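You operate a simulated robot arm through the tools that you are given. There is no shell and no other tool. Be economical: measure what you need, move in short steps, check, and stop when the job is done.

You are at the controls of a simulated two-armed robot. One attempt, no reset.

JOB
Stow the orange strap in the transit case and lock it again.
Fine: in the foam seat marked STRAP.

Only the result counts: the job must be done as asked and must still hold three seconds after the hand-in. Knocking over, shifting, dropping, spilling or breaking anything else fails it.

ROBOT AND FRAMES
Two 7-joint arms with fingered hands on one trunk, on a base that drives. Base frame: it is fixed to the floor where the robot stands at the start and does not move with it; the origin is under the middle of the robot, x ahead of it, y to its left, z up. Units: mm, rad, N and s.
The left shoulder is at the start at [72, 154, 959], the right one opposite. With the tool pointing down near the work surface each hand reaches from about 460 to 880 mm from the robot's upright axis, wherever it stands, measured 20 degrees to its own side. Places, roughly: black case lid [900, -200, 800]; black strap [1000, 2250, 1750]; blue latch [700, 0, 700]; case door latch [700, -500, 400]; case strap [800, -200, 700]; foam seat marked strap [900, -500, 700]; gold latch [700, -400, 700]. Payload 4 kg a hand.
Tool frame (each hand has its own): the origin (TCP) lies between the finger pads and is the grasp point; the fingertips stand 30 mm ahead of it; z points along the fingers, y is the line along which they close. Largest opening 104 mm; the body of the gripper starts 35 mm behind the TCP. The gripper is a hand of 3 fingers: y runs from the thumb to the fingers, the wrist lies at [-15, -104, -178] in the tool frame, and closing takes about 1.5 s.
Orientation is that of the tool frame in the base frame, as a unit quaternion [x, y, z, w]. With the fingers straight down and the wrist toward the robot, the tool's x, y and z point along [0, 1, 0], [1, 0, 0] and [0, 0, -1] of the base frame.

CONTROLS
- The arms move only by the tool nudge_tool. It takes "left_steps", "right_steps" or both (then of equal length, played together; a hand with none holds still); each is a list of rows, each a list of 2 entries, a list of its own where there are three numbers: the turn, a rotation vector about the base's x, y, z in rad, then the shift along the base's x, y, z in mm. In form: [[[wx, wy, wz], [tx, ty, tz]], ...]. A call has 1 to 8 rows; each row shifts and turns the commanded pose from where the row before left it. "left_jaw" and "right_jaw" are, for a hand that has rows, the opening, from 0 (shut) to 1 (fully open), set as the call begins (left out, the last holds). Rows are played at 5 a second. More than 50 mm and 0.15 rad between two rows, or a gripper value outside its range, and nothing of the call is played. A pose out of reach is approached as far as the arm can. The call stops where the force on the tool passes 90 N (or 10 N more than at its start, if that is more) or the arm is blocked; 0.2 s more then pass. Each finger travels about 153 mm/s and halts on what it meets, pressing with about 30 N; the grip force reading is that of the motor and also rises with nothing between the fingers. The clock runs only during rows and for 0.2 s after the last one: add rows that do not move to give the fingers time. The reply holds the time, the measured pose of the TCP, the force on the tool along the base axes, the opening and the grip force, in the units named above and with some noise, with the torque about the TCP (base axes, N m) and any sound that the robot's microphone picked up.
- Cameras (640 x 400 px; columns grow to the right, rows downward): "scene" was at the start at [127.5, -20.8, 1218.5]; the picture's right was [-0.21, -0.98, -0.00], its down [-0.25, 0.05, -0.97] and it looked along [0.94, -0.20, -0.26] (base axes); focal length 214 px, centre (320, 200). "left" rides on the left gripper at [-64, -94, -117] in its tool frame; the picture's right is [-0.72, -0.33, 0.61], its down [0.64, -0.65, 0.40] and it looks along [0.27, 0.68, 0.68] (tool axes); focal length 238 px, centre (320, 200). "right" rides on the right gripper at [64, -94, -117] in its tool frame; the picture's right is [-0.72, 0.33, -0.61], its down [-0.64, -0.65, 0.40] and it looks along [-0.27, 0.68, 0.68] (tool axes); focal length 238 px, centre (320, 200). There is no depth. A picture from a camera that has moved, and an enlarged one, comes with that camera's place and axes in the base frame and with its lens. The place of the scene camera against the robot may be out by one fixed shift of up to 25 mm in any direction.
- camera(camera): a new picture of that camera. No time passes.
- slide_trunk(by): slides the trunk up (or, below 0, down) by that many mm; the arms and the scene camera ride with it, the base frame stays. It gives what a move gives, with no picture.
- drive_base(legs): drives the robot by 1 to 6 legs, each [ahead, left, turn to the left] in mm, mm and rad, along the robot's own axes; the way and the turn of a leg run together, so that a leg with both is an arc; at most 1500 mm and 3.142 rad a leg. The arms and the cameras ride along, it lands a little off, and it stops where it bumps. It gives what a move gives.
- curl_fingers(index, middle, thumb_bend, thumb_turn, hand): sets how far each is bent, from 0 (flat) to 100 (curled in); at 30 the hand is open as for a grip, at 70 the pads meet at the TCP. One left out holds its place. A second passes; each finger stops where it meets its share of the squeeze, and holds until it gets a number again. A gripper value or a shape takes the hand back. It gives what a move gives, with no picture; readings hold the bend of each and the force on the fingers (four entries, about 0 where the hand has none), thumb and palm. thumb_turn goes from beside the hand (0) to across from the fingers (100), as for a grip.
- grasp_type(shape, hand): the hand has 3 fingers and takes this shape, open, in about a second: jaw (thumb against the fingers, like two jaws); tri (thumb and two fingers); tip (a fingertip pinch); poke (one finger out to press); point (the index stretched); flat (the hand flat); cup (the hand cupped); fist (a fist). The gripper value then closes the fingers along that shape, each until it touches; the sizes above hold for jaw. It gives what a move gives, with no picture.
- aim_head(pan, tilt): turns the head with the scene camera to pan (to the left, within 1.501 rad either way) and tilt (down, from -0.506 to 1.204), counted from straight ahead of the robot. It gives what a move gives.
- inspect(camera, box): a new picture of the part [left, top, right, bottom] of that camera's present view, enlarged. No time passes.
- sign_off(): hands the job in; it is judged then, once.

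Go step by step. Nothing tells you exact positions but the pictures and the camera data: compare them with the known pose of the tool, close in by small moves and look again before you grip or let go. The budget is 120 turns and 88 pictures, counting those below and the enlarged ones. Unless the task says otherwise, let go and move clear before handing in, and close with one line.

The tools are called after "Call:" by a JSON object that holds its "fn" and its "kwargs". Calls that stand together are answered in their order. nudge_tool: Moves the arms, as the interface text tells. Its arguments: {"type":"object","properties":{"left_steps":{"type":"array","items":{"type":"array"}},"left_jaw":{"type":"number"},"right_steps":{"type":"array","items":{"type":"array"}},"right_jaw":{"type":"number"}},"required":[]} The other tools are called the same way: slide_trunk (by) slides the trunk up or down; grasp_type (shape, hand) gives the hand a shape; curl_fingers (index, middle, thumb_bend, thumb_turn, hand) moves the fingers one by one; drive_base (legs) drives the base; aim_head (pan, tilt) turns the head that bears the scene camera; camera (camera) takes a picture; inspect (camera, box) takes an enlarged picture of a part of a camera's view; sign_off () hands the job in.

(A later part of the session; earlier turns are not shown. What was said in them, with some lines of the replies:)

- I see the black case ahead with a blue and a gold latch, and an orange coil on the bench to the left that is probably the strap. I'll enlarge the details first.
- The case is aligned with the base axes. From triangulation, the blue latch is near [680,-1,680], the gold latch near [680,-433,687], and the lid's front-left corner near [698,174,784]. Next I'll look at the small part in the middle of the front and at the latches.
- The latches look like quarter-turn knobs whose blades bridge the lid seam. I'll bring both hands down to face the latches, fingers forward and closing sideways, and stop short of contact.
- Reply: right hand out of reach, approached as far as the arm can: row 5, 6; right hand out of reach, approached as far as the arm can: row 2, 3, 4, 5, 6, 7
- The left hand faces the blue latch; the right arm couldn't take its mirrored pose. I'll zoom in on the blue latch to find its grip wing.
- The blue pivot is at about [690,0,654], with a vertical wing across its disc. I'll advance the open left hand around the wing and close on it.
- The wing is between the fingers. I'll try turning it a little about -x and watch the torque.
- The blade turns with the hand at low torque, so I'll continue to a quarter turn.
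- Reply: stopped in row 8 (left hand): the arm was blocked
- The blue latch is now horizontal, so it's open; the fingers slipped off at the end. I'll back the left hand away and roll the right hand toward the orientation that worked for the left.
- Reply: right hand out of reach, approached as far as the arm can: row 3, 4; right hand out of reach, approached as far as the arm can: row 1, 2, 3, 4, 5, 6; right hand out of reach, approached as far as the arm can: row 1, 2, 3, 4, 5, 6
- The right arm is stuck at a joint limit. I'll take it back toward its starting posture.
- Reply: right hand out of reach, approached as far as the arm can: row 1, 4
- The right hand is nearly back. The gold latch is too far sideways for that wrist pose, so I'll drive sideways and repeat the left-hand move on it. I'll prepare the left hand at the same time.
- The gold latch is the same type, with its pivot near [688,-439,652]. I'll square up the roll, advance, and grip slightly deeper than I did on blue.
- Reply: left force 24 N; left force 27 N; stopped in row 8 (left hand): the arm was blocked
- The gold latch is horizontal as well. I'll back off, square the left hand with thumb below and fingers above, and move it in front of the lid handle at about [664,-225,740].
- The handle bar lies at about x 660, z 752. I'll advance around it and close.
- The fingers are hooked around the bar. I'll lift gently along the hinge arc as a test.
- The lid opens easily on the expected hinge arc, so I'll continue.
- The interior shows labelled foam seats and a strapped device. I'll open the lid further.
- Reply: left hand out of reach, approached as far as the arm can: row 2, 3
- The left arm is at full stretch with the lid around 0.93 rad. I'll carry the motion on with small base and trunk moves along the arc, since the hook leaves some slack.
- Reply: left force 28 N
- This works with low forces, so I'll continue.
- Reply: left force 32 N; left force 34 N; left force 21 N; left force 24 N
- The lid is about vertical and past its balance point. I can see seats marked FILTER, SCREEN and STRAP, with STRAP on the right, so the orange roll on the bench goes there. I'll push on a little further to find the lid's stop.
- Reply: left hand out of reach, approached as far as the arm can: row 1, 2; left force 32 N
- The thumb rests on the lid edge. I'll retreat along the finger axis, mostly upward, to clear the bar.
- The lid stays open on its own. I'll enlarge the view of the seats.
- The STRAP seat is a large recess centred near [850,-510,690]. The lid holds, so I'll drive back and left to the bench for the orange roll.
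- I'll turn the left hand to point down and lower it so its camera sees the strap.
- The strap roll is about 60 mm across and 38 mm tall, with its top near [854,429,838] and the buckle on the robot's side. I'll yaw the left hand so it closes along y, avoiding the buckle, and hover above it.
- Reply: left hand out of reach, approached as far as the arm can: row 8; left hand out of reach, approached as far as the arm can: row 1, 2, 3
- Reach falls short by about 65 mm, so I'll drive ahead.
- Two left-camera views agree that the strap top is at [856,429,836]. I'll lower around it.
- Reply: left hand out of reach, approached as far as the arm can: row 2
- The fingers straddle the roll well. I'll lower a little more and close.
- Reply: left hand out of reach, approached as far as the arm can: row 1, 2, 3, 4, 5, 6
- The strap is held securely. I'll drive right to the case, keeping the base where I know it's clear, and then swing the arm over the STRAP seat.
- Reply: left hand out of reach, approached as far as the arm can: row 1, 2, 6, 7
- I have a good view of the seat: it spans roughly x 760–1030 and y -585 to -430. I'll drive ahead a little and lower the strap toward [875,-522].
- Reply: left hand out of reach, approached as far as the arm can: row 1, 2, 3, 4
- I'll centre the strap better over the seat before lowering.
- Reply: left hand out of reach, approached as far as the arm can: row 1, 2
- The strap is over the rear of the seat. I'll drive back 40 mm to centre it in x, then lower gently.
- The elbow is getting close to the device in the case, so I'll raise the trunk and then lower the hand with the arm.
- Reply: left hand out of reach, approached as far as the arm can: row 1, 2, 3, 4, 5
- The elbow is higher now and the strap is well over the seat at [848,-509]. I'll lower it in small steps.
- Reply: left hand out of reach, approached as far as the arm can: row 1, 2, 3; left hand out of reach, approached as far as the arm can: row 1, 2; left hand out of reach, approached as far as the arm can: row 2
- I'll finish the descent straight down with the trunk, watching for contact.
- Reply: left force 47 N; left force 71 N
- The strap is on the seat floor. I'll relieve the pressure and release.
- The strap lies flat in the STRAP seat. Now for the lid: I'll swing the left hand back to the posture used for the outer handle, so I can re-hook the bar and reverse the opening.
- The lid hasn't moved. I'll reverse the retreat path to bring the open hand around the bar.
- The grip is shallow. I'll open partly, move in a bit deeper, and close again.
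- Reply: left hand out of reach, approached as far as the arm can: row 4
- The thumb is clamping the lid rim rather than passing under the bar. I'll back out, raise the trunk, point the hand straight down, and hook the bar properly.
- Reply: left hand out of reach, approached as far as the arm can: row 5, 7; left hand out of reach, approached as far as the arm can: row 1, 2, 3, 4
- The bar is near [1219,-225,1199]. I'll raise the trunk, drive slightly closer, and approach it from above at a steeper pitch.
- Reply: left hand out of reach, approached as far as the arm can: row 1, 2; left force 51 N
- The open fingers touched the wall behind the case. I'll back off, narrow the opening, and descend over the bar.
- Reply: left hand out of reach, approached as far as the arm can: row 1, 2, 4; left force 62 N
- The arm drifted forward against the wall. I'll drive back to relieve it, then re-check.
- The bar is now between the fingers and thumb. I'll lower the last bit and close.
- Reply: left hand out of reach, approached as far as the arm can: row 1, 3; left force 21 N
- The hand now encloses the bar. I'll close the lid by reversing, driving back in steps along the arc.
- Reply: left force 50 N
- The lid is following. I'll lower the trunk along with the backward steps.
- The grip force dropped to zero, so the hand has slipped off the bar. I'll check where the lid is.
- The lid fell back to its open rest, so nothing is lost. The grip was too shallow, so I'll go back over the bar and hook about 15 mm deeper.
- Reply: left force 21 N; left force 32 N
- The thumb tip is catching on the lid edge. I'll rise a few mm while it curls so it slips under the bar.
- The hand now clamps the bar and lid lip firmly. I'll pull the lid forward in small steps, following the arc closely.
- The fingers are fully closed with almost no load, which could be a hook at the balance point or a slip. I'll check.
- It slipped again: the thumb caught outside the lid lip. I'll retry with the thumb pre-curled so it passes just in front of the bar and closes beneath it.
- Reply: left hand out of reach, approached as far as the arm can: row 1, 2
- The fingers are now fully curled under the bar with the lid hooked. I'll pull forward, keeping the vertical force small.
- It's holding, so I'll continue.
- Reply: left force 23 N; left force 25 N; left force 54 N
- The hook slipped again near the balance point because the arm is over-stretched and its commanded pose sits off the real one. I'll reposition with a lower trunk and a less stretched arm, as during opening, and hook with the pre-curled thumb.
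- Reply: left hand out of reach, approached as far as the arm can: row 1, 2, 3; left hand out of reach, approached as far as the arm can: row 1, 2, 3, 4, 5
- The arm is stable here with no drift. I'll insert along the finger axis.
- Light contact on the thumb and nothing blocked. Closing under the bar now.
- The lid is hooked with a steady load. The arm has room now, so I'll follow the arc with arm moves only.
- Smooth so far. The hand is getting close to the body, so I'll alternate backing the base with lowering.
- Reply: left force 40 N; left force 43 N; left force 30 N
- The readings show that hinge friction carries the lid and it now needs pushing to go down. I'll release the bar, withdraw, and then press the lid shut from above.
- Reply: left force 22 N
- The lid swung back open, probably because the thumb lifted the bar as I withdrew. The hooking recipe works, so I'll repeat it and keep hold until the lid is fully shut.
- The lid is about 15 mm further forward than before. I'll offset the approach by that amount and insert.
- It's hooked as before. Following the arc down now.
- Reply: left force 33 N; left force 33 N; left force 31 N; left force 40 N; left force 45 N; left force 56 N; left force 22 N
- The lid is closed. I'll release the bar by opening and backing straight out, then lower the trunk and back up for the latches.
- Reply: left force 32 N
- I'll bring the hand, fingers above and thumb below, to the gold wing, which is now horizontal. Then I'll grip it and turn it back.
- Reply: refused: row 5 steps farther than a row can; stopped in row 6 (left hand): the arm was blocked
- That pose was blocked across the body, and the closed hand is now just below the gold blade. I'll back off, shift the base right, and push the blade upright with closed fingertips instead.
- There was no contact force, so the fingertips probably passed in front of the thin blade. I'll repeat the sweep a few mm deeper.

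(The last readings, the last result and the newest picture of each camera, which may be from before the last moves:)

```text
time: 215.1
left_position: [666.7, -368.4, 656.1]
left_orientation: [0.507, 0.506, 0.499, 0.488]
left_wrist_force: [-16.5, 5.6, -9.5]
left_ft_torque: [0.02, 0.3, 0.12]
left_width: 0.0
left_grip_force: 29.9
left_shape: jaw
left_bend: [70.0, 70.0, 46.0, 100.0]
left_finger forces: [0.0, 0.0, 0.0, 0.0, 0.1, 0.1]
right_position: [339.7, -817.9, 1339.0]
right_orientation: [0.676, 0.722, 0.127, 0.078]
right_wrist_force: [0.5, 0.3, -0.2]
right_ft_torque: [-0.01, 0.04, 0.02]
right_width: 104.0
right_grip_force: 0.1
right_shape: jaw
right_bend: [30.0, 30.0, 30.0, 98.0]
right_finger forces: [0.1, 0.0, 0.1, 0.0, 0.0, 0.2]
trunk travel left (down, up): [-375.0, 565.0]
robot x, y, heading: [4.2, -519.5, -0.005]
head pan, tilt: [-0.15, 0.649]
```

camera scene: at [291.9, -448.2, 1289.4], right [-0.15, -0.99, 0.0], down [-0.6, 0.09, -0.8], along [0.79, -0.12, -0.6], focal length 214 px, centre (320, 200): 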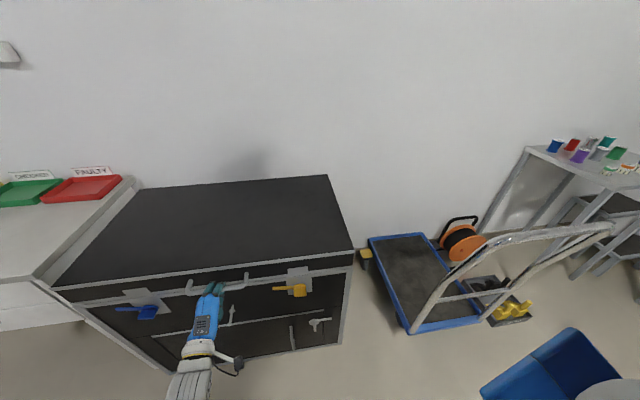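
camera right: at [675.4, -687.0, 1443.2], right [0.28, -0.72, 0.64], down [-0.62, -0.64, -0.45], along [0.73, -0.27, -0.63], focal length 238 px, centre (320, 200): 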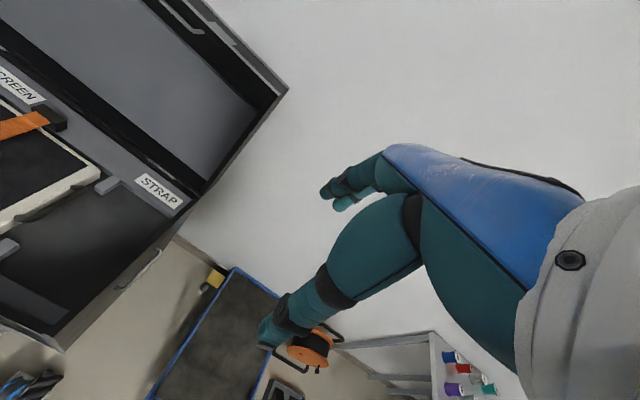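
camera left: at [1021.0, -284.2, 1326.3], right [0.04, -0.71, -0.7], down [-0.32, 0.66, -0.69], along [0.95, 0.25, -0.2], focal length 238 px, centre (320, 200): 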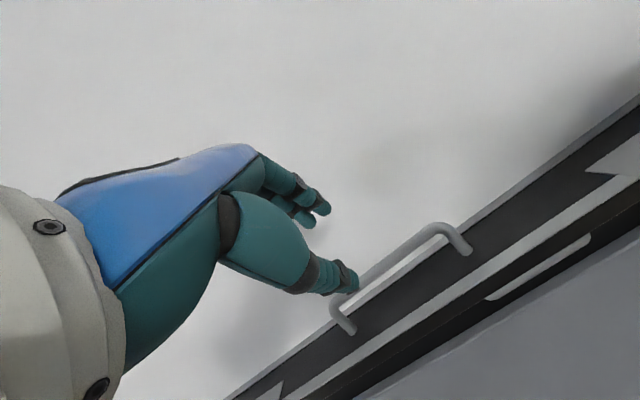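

Now there is contact. I'll continue the arc.

Call:
{"fn": "nudge_tool", "kwargs": {"left_steps": [[[0, 0, 0], [0, -3, 8]], [[0, 0, 0], [0, -4, 8]], [[0, 0, 0], [0, -8, 8]]]}}

Call:
{"fn": "nudge_tool", "kwargs": {"left_steps": [[[0, 0, 0], [0, -8, 6]], [[0, 0, 0], [0, -10, 2]]]}}

Call:
{"fn": "nudge_tool", "kwargs": {"left_steps": [[[0, 0, 0], [0, -5, 0]], [[0, 0, 0], [0, -3, 0]]]}}

```text
time: 215.9
left_position: [666.3, -384.6, 682.9]
left_orientation: [0.506, 0.504, 0.5, 0.49]
left_wrist_force: [-15.3, 5.1, -4.6]
left_ft_torque: [0.02, 0.16, 0.17]
left_width: 0.2
left_grip_force: 29.8
left_shape: jaw
left_bend: [70.0, 70.0, 46.0, 100.0]
left_finger forces: [0.0, 0.0, 0.1, 0.0, 0.0, 0.0]
right_position: [338.4, -816.8, 1339.3]
right_orientation: [0.676, 0.722, 0.127, 0.077]
right_wrist_force: [-0.1, -1.0, 0.4]
right_ft_torque: [0.04, -0.01, -0.01]
right_width: 103.8
right_grip_force: 0.0
right_shape: jaw
right_bend: [30.0, 30.0, 30.0, 98.0]
right_finger forces: [0.1, 0.0, 0.0, 0.0, 0.0, 0.0]
trunk travel left (down, up): [-375.0, 565.0]
robot x, y, heading: [2.5, -515.7, -0.003]
head pan, tilt: [-0.15, 0.649]
```

```text
time: 216.5
left_position: [666.2, -403.0, 691.1]
left_orientation: [0.506, 0.504, 0.5, 0.49]
left_wrist_force: [-13.2, 7.9, -0.2]
left_ft_torque: [0.06, -0.06, 0.2]
left_width: 0.0
left_grip_force: 29.8
left_shape: jaw
left_bend: [70.0, 70.0, 46.0, 100.0]
left_finger forces: [0.0, 0.0, 0.0, 0.0, 0.0, 0.0]
right_position: [338.3, -816.9, 1338.6]
right_orientation: [0.676, 0.722, 0.127, 0.078]
right_wrist_force: [1.4, -0.3, -0.2]
right_ft_torque: [0.0, 0.02, -0.01]
right_width: 103.9
right_grip_force: 0.1
right_shape: jaw
right_bend: [30.0, 30.0, 30.0, 98.0]
right_finger forces: [0.0, 0.0, 0.1, 0.1, 0.0, 0.1]
trunk travel left (down, up): [-375.0, 565.0]
robot x, y, heading: [5.0, -523.2, -0.003]
head pan, tilt: [-0.15, 0.649]
```

```text
time: 217.1
left_position: [668.1, -411.2, 690.7]
left_orientation: [0.507, 0.504, 0.499, 0.49]
left_wrist_force: [-10.8, 7.4, 1.1]
left_ft_torque: [0.0, 0.05, 0.25]
left_width: 0.1
left_grip_force: 29.4
left_shape: jaw
left_bend: [70.0, 70.0, 46.0, 100.0]
left_finger forces: [0.0, 0.0, 0.1, 0.1, 0.0, 0.0]
right_position: [339.2, -816.0, 1338.5]
right_orientation: [0.676, 0.722, 0.126, 0.077]
right_wrist_force: [0.2, -1.0, 0.8]
right_ft_torque: [0.0, -0.02, 0.03]
right_width: 104.1
right_grip_force: 0.1
right_shape: jaw
right_bend: [30.0, 30.0, 30.0, 98.0]
right_finger forces: [0.0, 0.0, 0.0, 0.1, 0.0, 0.0]
trunk travel left (down, up): [-375.0, 565.0]
robot x, y, heading: [3.9, -522.9, -0.004]
head pan, tilt: [-0.15, 0.649]
```

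Forces stay consistent with the blade following. I'll repeat the same sweep on the blue latch before spending a picture on both.

Call:
{"fn": "nudge_tool", "kwargs": {"left_steps": [[[0, 0, 0], [-30, 5, 0]], [[0, 0, 0], [-35, 0, 0]], [[0, 0, 0], [-35, 0, -20]]]}}

Call:
{"fn": "drive_base", "kwargs": {"legs": [[0, 440, 0]]}}

Call:
{"fn": "nudge_tool", "kwargs": {"left_steps": [[[0, 0, 0], [0, 15, -25]], [[0, 0, 0], [0, 15, -24]]]}}

```text
time: 217.9
left_position: [567.4, -407.3, 669.7]
left_orientation: [0.507, 0.504, 0.499, 0.489]
left_wrist_force: [-0.1, 0.0, 0.8]
left_ft_torque: [0.03, -0.01, -0.02]
left_width: 0.2
left_grip_force: 30.2
left_shape: jaw
left_bend: [70.0, 70.0, 46.0, 100.0]
left_finger forces: [0.0, 0.0, 0.0, 0.0, 0.0, 0.0]
right_position: [340.1, -817.8, 1337.9]
right_orientation: [0.677, 0.721, 0.126, 0.078]
right_wrist_force: [-0.2, -0.3, 0.1]
right_ft_torque: [-0.01, 0.01, 0.02]
right_width: 104.1
right_grip_force: 0.1
right_shape: jaw
right_bend: [30.0, 30.0, 30.0, 98.0]
right_finger forces: [0.1, 0.1, 0.0, 0.0, 0.0, 0.0]
trunk travel left (down, up): [-375.0, 565.0]
robot x, y, heading: [4.1, -522.0, -0.009]
head pan, tilt: [-0.15, 0.649]
```

```text
time: 220.6
left_position: [567.3, 30.4, 668.5]
left_orientation: [0.508, 0.505, 0.5, 0.487]
left_wrist_force: [-0.5, -0.2, 0.5]
left_ft_torque: [0.02, 0.0, 0.0]
left_width: 0.0
left_grip_force: 30.0
left_shape: jaw
left_bend: [70.0, 70.0, 46.0, 100.0]
left_finger forces: [0.0, 0.1, 0.0, 0.0, 0.1, 0.0]
right_position: [343.3, -383.0, 1336.0]
right_orientation: [0.675, 0.722, 0.128, 0.076]
right_wrist_force: [-0.6, -0.4, 0.0]
right_ft_torque: [0.03, 0.01, 0.02]
right_width: 103.8
right_grip_force: 0.2
right_shape: jaw
right_bend: [30.0, 30.0, 30.0, 98.0]
right_finger forces: [0.0, 0.0, 0.0, 0.0, 0.0, 0.0]
trunk travel left (down, up): [-375.0, 565.0]
robot x, y, heading: [2.0, -78.3, 0.001]
head pan, tilt: [-0.15, 0.649]
```

```text
time: 221.2
left_position: [566.2, 62.4, 619.4]
left_orientation: [0.508, 0.505, 0.499, 0.488]
left_wrist_force: [-0.1, -0.2, -0.3]
left_ft_torque: [0.02, -0.02, -0.01]
left_width: 0.1
left_grip_force: 30.1
left_shape: jaw
left_bend: [70.0, 70.0, 46.0, 100.0]
left_finger forces: [0.1, 0.0, 0.1, 0.0, 0.1, 0.0]
right_position: [343.5, -380.3, 1337.1]
right_orientation: [0.675, 0.723, 0.128, 0.077]
right_wrist_force: [-0.2, -0.6, -0.2]
right_ft_torque: [0.01, 0.03, -0.01]
right_width: 103.9
right_grip_force: 0.1
right_shape: jaw
right_bend: [30.0, 30.0, 30.0, 98.0]
right_finger forces: [0.0, 0.1, 0.0, 0.0, 0.0, 0.1]
trunk travel left (down, up): [-375.0, 565.0]
robot x, y, heading: [1.3, -77.4, 0.0]
head pan, tilt: [-0.15, 0.649]
```

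Call:
{"fn": "nudge_tool", "kwargs": {"left_steps": [[[0, 0, 0], [25, 3, 1]], [[0, 0, 0], [25, 3, 0]], [[0, 0, 0], [25, 3, 0]], [[0, 0, 0], [25, 2, 0]]]}}

Call:
{"fn": "nudge_tool", "kwargs": {"left_steps": [[[0, 0, 0], [0, 0, 14]], [[0, 0, 0], [0, 0, 14]], [[0, 0, 0], [0, -4, 8]], [[0, 0, 0], [0, -3, 8]], [[0, 0, 0], [0, -4, 8]]]}}

Call:
{"fn": "nudge_tool", "kwargs": {"left_steps": [[[0, 0, 0], [0, -8, 8]], [[0, 0, 0], [0, -8, 6]], [[0, 0, 0], [0, -10, 2]], [[0, 0, 0], [0, -5, 0]], [[0, 0, 0], [0, -3, 0]]]}}

Call:
{"fn": "nudge_tool", "kwargs": {"left_steps": [[[0, 0, 0], [-30, 5, 0]], [[0, 0, 0], [-35, 5, -20]], [[0, 0, 0], [-40, 0, -30]], [[0, 0, 0], [-40, 0, -30]]]}}

Call:
{"fn": "aim_head", "kwargs": {"pan": -0.2, "tilt": 0.65}}

Call:
{"fn": "inspect", "kwargs": {"camera": "scene", "box": [230, 160, 450, 290]}}

```text
time: 222.2
left_position: [666.7, 74.2, 621.4]
left_orientation: [0.506, 0.506, 0.5, 0.488]
left_wrist_force: [-3.5, -0.6, -0.1]
left_ft_torque: [0.0, 0.04, -0.03]
left_width: 0.0
left_grip_force: 29.9
left_shape: jaw
left_bend: [70.0, 70.0, 46.0, 100.0]
left_finger forces: [0.0, 0.0, 0.0, 0.0, 0.0, 0.1]
right_position: [339.9, -379.0, 1338.8]
right_orientation: [0.675, 0.723, 0.129, 0.078]
right_wrist_force: [-0.1, 0.3, 1.2]
right_ft_torque: [0.0, -0.06, -0.02]
right_width: 103.7
right_grip_force: 0.1
right_shape: jaw
right_bend: [30.0, 30.0, 30.0, 98.0]
right_finger forces: [0.1, 0.0, 0.0, 0.1, 0.0, 0.1]
trunk travel left (down, up): [-375.0, 565.0]
robot x, y, heading: [2.6, -81.8, -0.001]
head pan, tilt: [-0.15, 0.649]
```

```text
time: 223.4
left_position: [667.6, 64.8, 673.8]
left_orientation: [0.505, 0.506, 0.5, 0.488]
left_wrist_force: [-15.3, 6.3, -6.5]
left_ft_torque: [0.01, 0.2, 0.24]
left_width: 0.0
left_grip_force: 29.8
left_shape: jaw
left_bend: [70.0, 70.0, 46.0, 100.0]
left_finger forces: [0.1, 0.0, 0.0, 0.1, 0.0, 0.0]
right_position: [341.7, -376.7, 1338.7]
right_orientation: [0.675, 0.723, 0.127, 0.078]
right_wrist_force: [0.0, -0.2, 0.0]
right_ft_torque: [-0.01, 0.01, 0.04]
right_width: 104.1
right_grip_force: 0.1
right_shape: jaw
right_bend: [30.0, 30.0, 30.0, 98.0]
right_finger forces: [0.0, 0.1, 0.1, 0.0, 0.0, 0.0]
trunk travel left (down, up): [-375.0, 565.0]
robot x, y, heading: [1.4, -79.6, -0.0]
head pan, tilt: [-0.15, 0.649]
```

```text
time: 224.6
left_position: [666.5, 30.0, 691.7]
left_orientation: [0.506, 0.505, 0.499, 0.49]
left_wrist_force: [-11.0, 6.2, 1.3]
left_ft_torque: [0.02, -0.01, 0.24]
left_width: 0.0
left_grip_force: 30.2
left_shape: jaw
left_bend: [70.0, 70.0, 47.0, 100.0]
left_finger forces: [0.0, 0.0, 0.0, 0.0, 0.0, 0.0]
right_position: [340.6, -377.1, 1337.4]
right_orientation: [0.675, 0.722, 0.127, 0.078]
right_wrist_force: [0.4, -0.2, 0.2]
right_ft_torque: [0.03, 0.0, 0.02]
right_width: 104.1
right_grip_force: 0.3
right_shape: jaw
right_bend: [30.0, 30.0, 30.0, 98.0]
right_finger forces: [0.0, 0.1, 0.1, 0.1, 0.0, 0.1]
trunk travel left (down, up): [-375.0, 565.0]
robot x, y, heading: [6.9, -82.4, -0.0]
head pan, tilt: [-0.15, 0.649]
```

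```text
time: 225.6
left_position: [521.4, 38.4, 609.9]
left_orientation: [0.506, 0.505, 0.5, 0.489]
left_wrist_force: [0.1, -0.1, -0.3]
left_ft_torque: [0.0, -0.01, -0.01]
left_width: 0.0
left_grip_force: 29.5
left_shape: jaw
left_bend: [70.0, 70.0, 47.0, 100.0]
left_finger forces: [0.0, 0.1, 0.1, 0.0, 0.0, 0.0]
right_position: [341.4, -378.0, 1337.7]
right_orientation: [0.675, 0.723, 0.128, 0.078]
right_wrist_force: [-0.6, 0.1, -0.4]
right_ft_torque: [0.01, 0.0, -0.01]
right_width: 103.9
right_grip_force: 0.1
right_shape: jaw
right_bend: [30.0, 30.0, 30.0, 98.0]
right_finger forces: [0.1, 0.0, 0.0, 0.0, 0.1, 0.1]
trunk travel left (down, up): [-375.0, 565.0]
robot x, y, heading: [3.7, -84.8, 0.001]
head pan, tilt: [-0.15, 0.649]
```

```text
time: 226.2
left_position: [523.2, 39.5, 608.6]
left_orientation: [0.507, 0.505, 0.499, 0.488]
left_wrist_force: [-0.3, 0.0, -0.5]
left_ft_torque: [-0.02, 0.0, 0.0]
left_width: 0.0
left_grip_force: 30.3
left_shape: jaw
left_bend: [70.0, 70.0, 47.0, 100.0]
left_finger forces: [0.0, 0.0, 0.1, 0.0, 0.1, 0.0]
right_position: [342.5, -378.6, 1337.8]
right_orientation: [0.676, 0.722, 0.127, 0.078]
right_wrist_force: [-0.2, 0.4, -0.4]
right_ft_torque: [-0.03, 0.0, 0.01]
right_width: 104.1
right_grip_force: 0.1
right_shape: jaw
right_bend: [30.0, 30.0, 30.0, 98.0]
right_finger forces: [0.0, 0.0, 0.0, 0.0, 0.1, 0.0]
trunk travel left (down, up): [-375.0, 565.0]
robot x, y, heading: [-1.0, -79.3, -0.002]
head pan, tilt: [-0.201, 0.649]
```

```text
2.91 times, centred on (340, 225) of scene
camera zoom: at [123.5, -99.7, 1182.8], right [-0.2, -0.98, 0.0], down [-0.59, 0.12, -0.8], along [0.78, -0.16, -0.61], focal length 624 px, centre (262, 127)
```

zoom: 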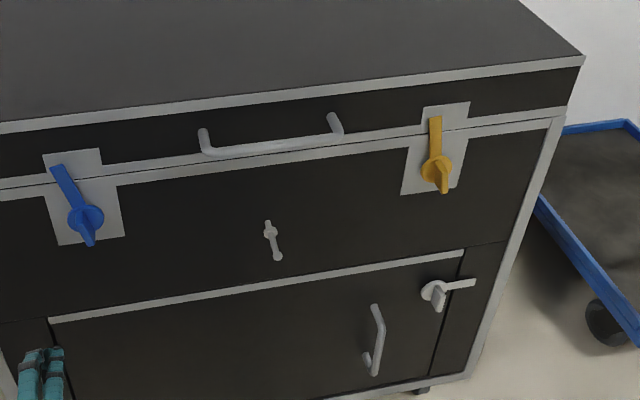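

Both latches are nearly upright: gold is a few degrees short and blue about 15–20° short. I'll nudge blue the rest of the way, watching the sideways force for its stop.

Call:
{"fn": "nudge_tool", "kwargs": {"left_steps": [[[0, 0, 0], [0, 6, 40]], [[0, 0, 0], [10, 0, 42]], [[0, 0, 0], [45, 0, 0]], [[0, 0, 0], [45, 0, 0]], [[0, 0, 0], [44, 0, 0]]]}}

Call:
{"fn": "nudge_tool", "kwargs": {"left_steps": [[[0, 0, 0], [0, -8, 0]], [[0, 0, 0], [0, -7, 0]], [[0, 0, 0], [0, -4, 0]]]}}

Call:
{"fn": "nudge_tool", "kwargs": {"left_steps": [[[0, 0, 0], [0, -4, 0]]]}}

Call:
{"fn": "nudge_tool", "kwargs": {"left_steps": [[[0, 0, 0], [0, -3, 0]]]}}

```text
time: 227.4
left_position: [667.4, 46.4, 691.2]
left_orientation: [0.506, 0.505, 0.5, 0.489]
left_wrist_force: [-3.4, -0.4, 0.2]
left_ft_torque: [-0.04, -0.02, 0.03]
left_width: 0.1
left_grip_force: 30.3
left_shape: jaw
left_bend: [70.0, 70.0, 47.0, 100.0]
left_finger forces: [0.0, 0.0, 0.0, 0.0, 0.0, 0.1]
right_position: [341.4, -377.6, 1338.4]
right_orientation: [0.675, 0.722, 0.127, 0.078]
right_wrist_force: [0.3, -0.4, -0.2]
right_ft_torque: [0.03, -0.03, -0.01]
right_width: 103.8
right_grip_force: 0.1
right_shape: jaw
right_bend: [30.0, 30.0, 30.0, 98.0]
right_finger forces: [0.0, 0.0, 0.0, 0.0, 0.0, 0.0]
trunk travel left (down, up): [-375.0, 565.0]
robot x, y, heading: [4.2, -83.3, -0.001]
head pan, tilt: [-0.201, 0.649]
```

```text
time: 228.2
left_position: [666.3, 27.5, 692.1]
left_orientation: [0.506, 0.505, 0.499, 0.49]
left_wrist_force: [-2.8, 3.0, 0.4]
left_ft_torque: [-0.02, 0.02, 0.06]
left_width: 0.0
left_grip_force: 30.2
left_shape: jaw
left_bend: [70.0, 70.0, 47.0, 100.0]
left_finger forces: [0.0, 0.1, 0.0, 0.0, 0.0, 0.1]
right_position: [341.7, -378.7, 1338.3]
right_orientation: [0.675, 0.723, 0.127, 0.078]
right_wrist_force: [-0.7, 0.0, -0.4]
right_ft_torque: [-0.04, 0.02, -0.01]
right_width: 104.1
right_grip_force: 0.0
right_shape: jaw
right_bend: [30.0, 30.0, 30.0, 98.0]
right_finger forces: [0.1, 0.0, 0.0, 0.1, 0.1, 0.0]
trunk travel left (down, up): [-375.0, 565.0]
robot x, y, heading: [1.2, -83.3, -0.004]
head pan, tilt: [-0.201, 0.649]
```

```text
time: 228.6
left_position: [667.5, 21.7, 692.0]
left_orientation: [0.506, 0.505, 0.5, 0.488]
left_wrist_force: [-0.6, 1.7, -0.3]
left_ft_torque: [-0.06, 0.03, 0.09]
left_width: 0.1
left_grip_force: 29.7
left_shape: jaw
left_bend: [70.0, 70.0, 47.0, 100.0]
left_finger forces: [0.0, 0.0, 0.0, 0.0, 0.1, 0.0]
right_position: [342.6, -377.8, 1337.7]
right_orientation: [0.675, 0.723, 0.128, 0.077]
right_wrist_force: [-0.2, 0.5, 0.1]
right_ft_torque: [0.0, 0.01, 0.0]
right_width: 104.1
right_grip_force: 0.1
right_shape: jaw
right_bend: [30.0, 30.0, 30.0, 98.0]
right_finger forces: [0.0, 0.0, 0.0, 0.0, 0.1, 0.1]
trunk travel left (down, up): [-375.0, 565.0]
robot x, y, heading: [1.5, -83.6, -0.001]
head pan, tilt: [-0.201, 0.649]
```

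```text
time: 229.0
left_position: [666.6, 19.3, 690.9]
left_orientation: [0.506, 0.505, 0.5, 0.489]
left_wrist_force: [-0.6, 1.8, 1.5]
left_ft_torque: [-0.04, -0.04, 0.05]
left_width: 0.0
left_grip_force: 30.0
left_shape: jaw
left_bend: [70.0, 70.0, 47.0, 100.0]
left_finger forces: [0.1, 0.1, 0.1, 0.0, 0.0, 0.0]
right_position: [342.0, -378.3, 1337.9]
right_orientation: [0.674, 0.723, 0.127, 0.077]
right_wrist_force: [0.8, 0.2, 0.6]
right_ft_torque: [-0.03, -0.01, 0.01]
right_width: 103.8
right_grip_force: 0.0
right_shape: jaw
right_bend: [30.0, 30.0, 30.0, 98.0]
right_finger forces: [0.0, 0.0, 0.0, 0.1, 0.1, 0.0]
trunk travel left (down, up): [-375.0, 565.0]
robot x, y, heading: [2.8, -83.1, 0.0]
head pan, tilt: [-0.201, 0.649]
```

Call:
{"fn": "nudge_tool", "kwargs": {"left_steps": [[[0, 0, 0], [0, -3, 0]]]}}

Call:
{"fn": "nudge_tool", "kwargs": {"left_steps": [[[0, 0, 0], [0, -2, 0]]]}}

```text
time: 229.4
left_position: [665.8, 18.7, 691.8]
left_orientation: [0.506, 0.506, 0.5, 0.488]
left_wrist_force: [0.5, 6.5, 1.6]
left_ft_torque: [-0.03, -0.01, 0.19]
left_width: 0.0
left_grip_force: 29.8
left_shape: jaw
left_bend: [70.0, 70.0, 47.0, 100.0]
left_finger forces: [0.0, 0.0, 0.0, 0.0, 0.0, 0.0]
right_position: [342.1, -375.0, 1339.3]
right_orientation: [0.675, 0.723, 0.127, 0.079]
right_wrist_force: [-0.2, 0.9, 0.7]
right_ft_torque: [0.02, 0.01, 0.01]
right_width: 103.7
right_grip_force: 0.1
right_shape: jaw
right_bend: [30.0, 30.0, 30.0, 98.0]
right_finger forces: [0.1, 0.1, 0.1, 0.0, 0.0, 0.1]
trunk travel left (down, up): [-375.0, 565.0]
robot x, y, heading: [2.9, -82.5, 0.003]
head pan, tilt: [-0.201, 0.649]
```

```text
time: 229.8
left_position: [666.0, 18.1, 692.2]
left_orientation: [0.504, 0.506, 0.5, 0.489]
left_wrist_force: [-0.8, 12.6, 1.8]
left_ft_torque: [-0.1, -0.06, 0.34]
left_width: 0.1
left_grip_force: 29.8
left_shape: jaw
left_bend: [70.0, 70.0, 47.0, 100.0]
left_finger forces: [0.0, 0.0, 0.0, 0.0, 0.0, 0.0]
right_position: [340.8, -373.6, 1339.0]
right_orientation: [0.675, 0.723, 0.127, 0.079]
right_wrist_force: [-0.4, 0.6, -0.5]
right_ft_torque: [0.01, 0.0, 0.0]
right_width: 104.0
right_grip_force: 0.1
right_shape: jaw
right_bend: [30.0, 30.0, 30.0, 98.0]
right_finger forces: [0.0, 0.0, 0.0, 0.1, 0.1, 0.0]
trunk travel left (down, up): [-375.0, 565.0]
robot x, y, heading: [4.3, -80.0, -0.004]
head pan, tilt: [-0.201, 0.649]
```

Blue has reached its stop: the hand no longer moves and the force is rising. Now the same for gold.

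Call:
{"fn": "nudge_tool", "kwargs": {"left_steps": [[[0, 0, 0], [0, 8, 0]], [[0, 0, 0], [-40, 14, 0]], [[0, 0, 0], [-45, 5, -20]]]}}

Call:
{"fn": "drive_base", "kwargs": {"legs": [[0, -439, 0]]}}

Call:
{"fn": "nudge_tool", "kwargs": {"left_steps": [[[0, 0, 0], [0, 0, 20]]]}}

```text
time: 230.6
left_position: [581.3, 40.7, 672.5]
left_orientation: [0.506, 0.505, 0.499, 0.489]
left_wrist_force: [0.0, 0.1, -0.4]
left_ft_torque: [0.03, 0.01, -0.02]
left_width: 0.0
left_grip_force: 29.9
left_shape: jaw
left_bend: [70.0, 70.0, 47.0, 100.0]
left_finger forces: [0.0, 0.0, 0.1, 0.0, 0.0, 0.0]
right_position: [340.6, -376.0, 1338.7]
right_orientation: [0.674, 0.723, 0.127, 0.079]
right_wrist_force: [0.8, 0.1, -0.1]
right_ft_torque: [-0.04, 0.0, 0.02]
right_width: 103.8
right_grip_force: 0.1
right_shape: jaw
right_bend: [30.0, 30.0, 30.0, 98.0]
right_finger forces: [0.1, 0.0, 0.0, 0.0, 0.0, 0.0]
trunk travel left (down, up): [-375.0, 565.0]
robot x, y, heading: [6.3, -83.3, -0.001]
head pan, tilt: [-0.201, 0.649]
```

```text
time: 233.3
left_position: [583.0, -400.3, 672.2]
left_orientation: [0.506, 0.506, 0.498, 0.489]
left_wrist_force: [-0.5, -0.3, 0.1]
left_ft_torque: [-0.01, 0.0, 0.01]
left_width: 0.2
left_grip_force: 29.8
left_shape: jaw
left_bend: [70.0, 70.0, 47.0, 100.0]
left_finger forces: [0.0, 0.0, 0.0, 0.0, 0.0, 0.1]
right_position: [341.3, -814.9, 1338.4]
right_orientation: [0.675, 0.722, 0.126, 0.079]
right_wrist_force: [0.2, 0.6, 0.4]
right_ft_torque: [0.02, 0.0, -0.02]
right_width: 104.2
right_grip_force: 0.0
right_shape: jaw
right_bend: [30.0, 30.0, 30.0, 98.0]
right_finger forces: [0.0, 0.1, 0.0, 0.1, 0.1, 0.0]
trunk travel left (down, up): [-375.0, 565.0]
robot x, y, heading: [6.0, -521.4, -0.0]
head pan, tilt: [-0.201, 0.649]
```

```text
time: 233.7
left_position: [582.4, -401.6, 691.4]
left_orientation: [0.506, 0.506, 0.5, 0.488]
left_wrist_force: [0.2, -0.5, 0.5]
left_ft_torque: [0.03, 0.01, -0.04]
left_width: 0.1
left_grip_force: 29.8
left_shape: jaw
left_bend: [70.0, 70.0, 47.0, 100.0]
left_finger forces: [0.0, 0.0, 0.1, 0.0, 0.0, 0.0]
right_position: [340.7, -819.8, 1338.6]
right_orientation: [0.675, 0.723, 0.13, 0.078]
right_wrist_force: [-0.1, 0.3, 0.4]
right_ft_torque: [-0.01, 0.01, -0.02]
right_width: 103.7
right_grip_force: 0.1
right_shape: jaw
right_bend: [30.0, 30.0, 30.0, 98.0]
right_finger forces: [0.1, 0.0, 0.1, 0.0, 0.0, 0.0]
trunk travel left (down, up): [-375.0, 565.0]
robot x, y, heading: [5.0, -521.1, -0.001]
head pan, tilt: [-0.201, 0.649]
```

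Call:
{"fn": "nudge_tool", "kwargs": {"left_steps": [[[0, 0, 0], [42, 2, 0]], [[0, 0, 0], [42, 0, 0]], [[0, 0, 0], [0, -8, 0]], [[0, 0, 0], [0, -6, 0]]]}}

Call:
{"fn": "nudge_tool", "kwargs": {"left_steps": [[[0, 0, 0], [0, -4, 0]]]}}

Call:
{"fn": "nudge_tool", "kwargs": {"left_steps": [[[0, 0, 0], [0, -4, 0]]]}}

Call:
{"fn": "nudge_tool", "kwargs": {"left_steps": [[[0, 0, 0], [0, -3, 0]]]}}

```text
time: 234.7
left_position: [666.2, -413.2, 690.8]
left_orientation: [0.506, 0.506, 0.5, 0.488]
left_wrist_force: [-0.4, 0.1, -0.5]
left_ft_torque: [0.04, 0.0, -0.03]
left_width: 0.0
left_grip_force: 29.9
left_shape: jaw
left_bend: [70.0, 70.0, 47.0, 100.0]
left_finger forces: [0.0, 0.0, 0.1, 0.0, 0.0, 0.0]
right_position: [342.4, -819.6, 1337.1]
right_orientation: [0.675, 0.723, 0.128, 0.079]
right_wrist_force: [-0.1, 0.2, -0.7]
right_ft_torque: [0.04, 0.01, 0.01]
right_width: 104.0
right_grip_force: 0.0
right_shape: jaw
right_bend: [30.0, 30.0, 30.0, 98.0]
right_finger forces: [0.1, 0.0, 0.0, 0.0, 0.0, 0.1]
trunk travel left (down, up): [-375.0, 565.0]
robot x, y, heading: [7.6, -523.0, 0.003]
head pan, tilt: [-0.201, 0.649]
```

```text
time: 235.1
left_position: [666.1, -417.5, 692.7]
left_orientation: [0.506, 0.506, 0.5, 0.488]
left_wrist_force: [-0.3, 2.1, 1.1]
left_ft_torque: [0.03, -0.03, 0.01]
left_width: 0.0
left_grip_force: 29.9
left_shape: jaw
left_bend: [70.0, 70.0, 47.0, 100.0]
left_finger forces: [0.0, 0.0, 0.0, 0.1, 0.0, 0.0]
right_position: [341.4, -819.6, 1338.3]
right_orientation: [0.675, 0.722, 0.128, 0.078]
right_wrist_force: [0.5, 0.0, 0.7]
right_ft_torque: [0.01, 0.0, -0.04]
right_width: 104.0
right_grip_force: 0.0
right_shape: jaw
right_bend: [30.0, 30.0, 30.0, 98.0]
right_finger forces: [0.0, 0.1, 0.1, 0.1, 0.0, 0.0]
trunk travel left (down, up): [-375.0, 565.0]
robot x, y, heading: [6.0, -519.9, 0.001]
head pan, tilt: [-0.201, 0.649]
```

```text
time: 235.5
left_position: [665.5, -420.3, 692.6]
left_orientation: [0.506, 0.506, 0.5, 0.488]
left_wrist_force: [-0.4, 2.2, 1.4]
left_ft_torque: [-0.03, 0.03, 0.02]
left_width: 0.3
left_grip_force: 30.1
left_shape: jaw
left_bend: [70.0, 70.0, 47.0, 100.0]
left_finger forces: [0.0, 0.0, 0.0, 0.0, 0.0, 0.1]
right_position: [340.5, -819.9, 1338.5]
right_orientation: [0.674, 0.723, 0.128, 0.079]
right_wrist_force: [0.0, 0.6, -0.7]
right_ft_torque: [0.01, -0.01, 0.05]
right_width: 103.8
right_grip_force: 0.1
right_shape: jaw
right_bend: [30.0, 30.0, 30.0, 98.0]
right_finger forces: [0.0, 0.1, 0.0, 0.0, 0.0, 0.0]
trunk travel left (down, up): [-375.0, 565.0]
robot x, y, heading: [3.2, -523.8, -0.001]
head pan, tilt: [-0.201, 0.649]
```

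```text
time: 235.9
left_position: [666.6, -421.8, 692.0]
left_orientation: [0.505, 0.507, 0.5, 0.488]
left_wrist_force: [-1.1, 7.8, 2.1]
left_ft_torque: [-0.05, -0.05, 0.19]
left_width: 0.1
left_grip_force: 29.7
left_shape: jaw
left_bend: [70.0, 70.0, 47.0, 100.0]
left_finger forces: [0.1, 0.0, 0.1, 0.0, 0.0, 0.1]
right_position: [341.5, -817.8, 1339.8]
right_orientation: [0.675, 0.723, 0.128, 0.078]
right_wrist_force: [0.7, 0.5, -0.1]
right_ft_torque: [-0.01, 0.01, 0.01]
right_width: 104.0
right_grip_force: 0.0
right_shape: jaw
right_bend: [30.0, 30.0, 30.0, 98.0]
right_finger forces: [0.0, 0.0, 0.0, 0.0, 0.1, 0.1]
trunk travel left (down, up): [-375.0, 565.0]
robot x, y, heading: [4.4, -524.1, 0.003]
head pan, tilt: [-0.201, 0.649]
```

Gold has also reached its stop at about -421.5. One last firm touch, then I'll back away and use the final picture to check.

Call:
{"fn": "nudge_tool", "kwargs": {"left_steps": [[[0, 0, 0], [0, -2, 0]]]}}

Call:
{"fn": "nudge_tool", "kwargs": {"left_steps": [[[0, 0, 0], [0, 10, 0]], [[0, 0, 0], [-40, 10, 0]], [[0, 0, 0], [-45, 0, -15]], [[0, 0, 0], [-45, 0, -20]]]}}

Call:
{"fn": "drive_base", "kwargs": {"legs": [[-120, 0, 0], [0, 250, 0]]}}

Call:
{"fn": "camera", "kwargs": {"camera": "scene"}}

```text
time: 236.3
left_position: [666.1, -423.4, 691.0]
left_orientation: [0.504, 0.507, 0.5, 0.488]
left_wrist_force: [-1.0, 15.9, 1.7]
left_ft_torque: [-0.09, -0.06, 0.38]
left_width: 0.1
left_grip_force: 30.1
left_shape: jaw
left_bend: [70.0, 70.0, 47.0, 100.0]
left_finger forces: [0.0, 0.1, 0.1, 0.1, 0.0, 0.0]
right_position: [342.1, -815.3, 1339.4]
right_orientation: [0.675, 0.723, 0.127, 0.079]
right_wrist_force: [-0.3, 1.1, -0.2]
right_ft_torque: [0.01, 0.0, -0.02]
right_width: 104.2
right_grip_force: 0.1
right_shape: jaw
right_bend: [30.0, 30.0, 30.0, 98.0]
right_finger forces: [0.0, 0.0, 0.0, 0.0, 0.0, 0.0]
trunk travel left (down, up): [-375.0, 565.0]
robot x, y, heading: [1.3, -521.5, -0.0]
head pan, tilt: [-0.201, 0.649]
```

```text
time: 237.3
left_position: [535.7, -407.3, 656.7]
left_orientation: [0.507, 0.505, 0.5, 0.488]
left_wrist_force: [-0.1, 0.6, 0.0]
left_ft_torque: [0.02, 0.02, 0.03]
left_width: 0.0
left_grip_force: 30.2
left_shape: jaw
left_bend: [70.0, 70.0, 47.0, 100.0]
left_finger forces: [0.0, 0.1, 0.0, 0.0, 0.0, 0.0]
right_position: [339.6, -821.4, 1340.0]
right_orientation: [0.675, 0.722, 0.128, 0.078]
right_wrist_force: [-0.8, -0.3, 0.3]
right_ft_torque: [-0.01, -0.01, -0.01]
right_width: 104.0
right_grip_force: 0.1
right_shape: jaw
right_bend: [30.0, 30.0, 30.0, 98.0]
right_finger forces: [0.0, 0.0, 0.1, 0.1, 0.0, 0.0]
trunk travel left (down, up): [-375.0, 565.0]
robot x, y, heading: [6.4, -521.2, -0.001]
head pan, tilt: [-0.201, 0.649]
```

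```text
time: 239.9
left_position: [415.7, -162.9, 657.6]
left_orientation: [0.507, 0.505, 0.502, 0.486]
left_wrist_force: [-1.0, -0.2, 0.3]
left_ft_torque: [0.01, 0.0, 0.0]
left_width: 0.0
left_grip_force: 29.8
left_shape: jaw
left_bend: [70.0, 70.0, 47.0, 100.0]
left_finger forces: [0.1, 0.0, 0.1, 0.0, 0.0, 0.0]
right_position: [221.2, -578.9, 1337.4]
right_orientation: [0.676, 0.721, 0.13, 0.076]
right_wrist_force: [-0.7, 0.0, 0.8]
right_ft_torque: [0.05, 0.01, 0.02]
right_width: 104.1
right_grip_force: 0.1
right_shape: jaw
right_bend: [30.0, 30.0, 30.0, 98.0]
right_finger forces: [0.0, 0.0, 0.0, 0.0, 0.0, 0.1]
trunk travel left (down, up): [-375.0, 565.0]
robot x, y, heading: [-114.4, -275.4, -0.003]
head pan, tilt: [-0.201, 0.649]
```

```text
0 pictures are left
camera scene: at [2.7, -302.0, 1182.6], right [-0.2, -0.98, -0.01], down [-0.59, 0.13, -0.79], along [0.78, -0.15, -0.61], focal length 214 px, centre (320, 200)
```

scene: 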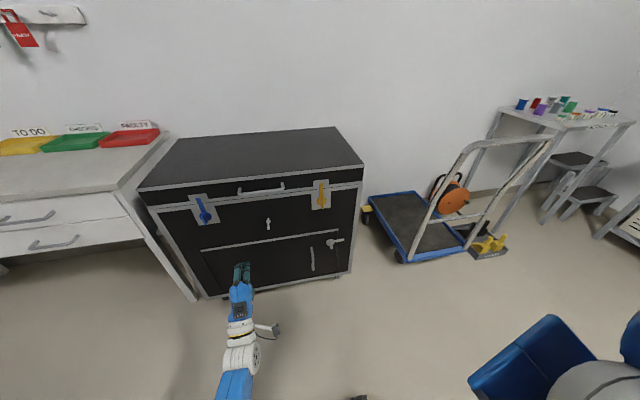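

The lid is shut, both latches are upright over the seam at their stops, the hands are clear, and nothing else looks disturbed. I'm handing in now.

Call:
{"fn": "sign_off", "kwargs": {}}

```text
The job is handed in.
```

The orange strap is in the foam seat marked STRAP, the lid is shut, and both latches are turned back to locked.
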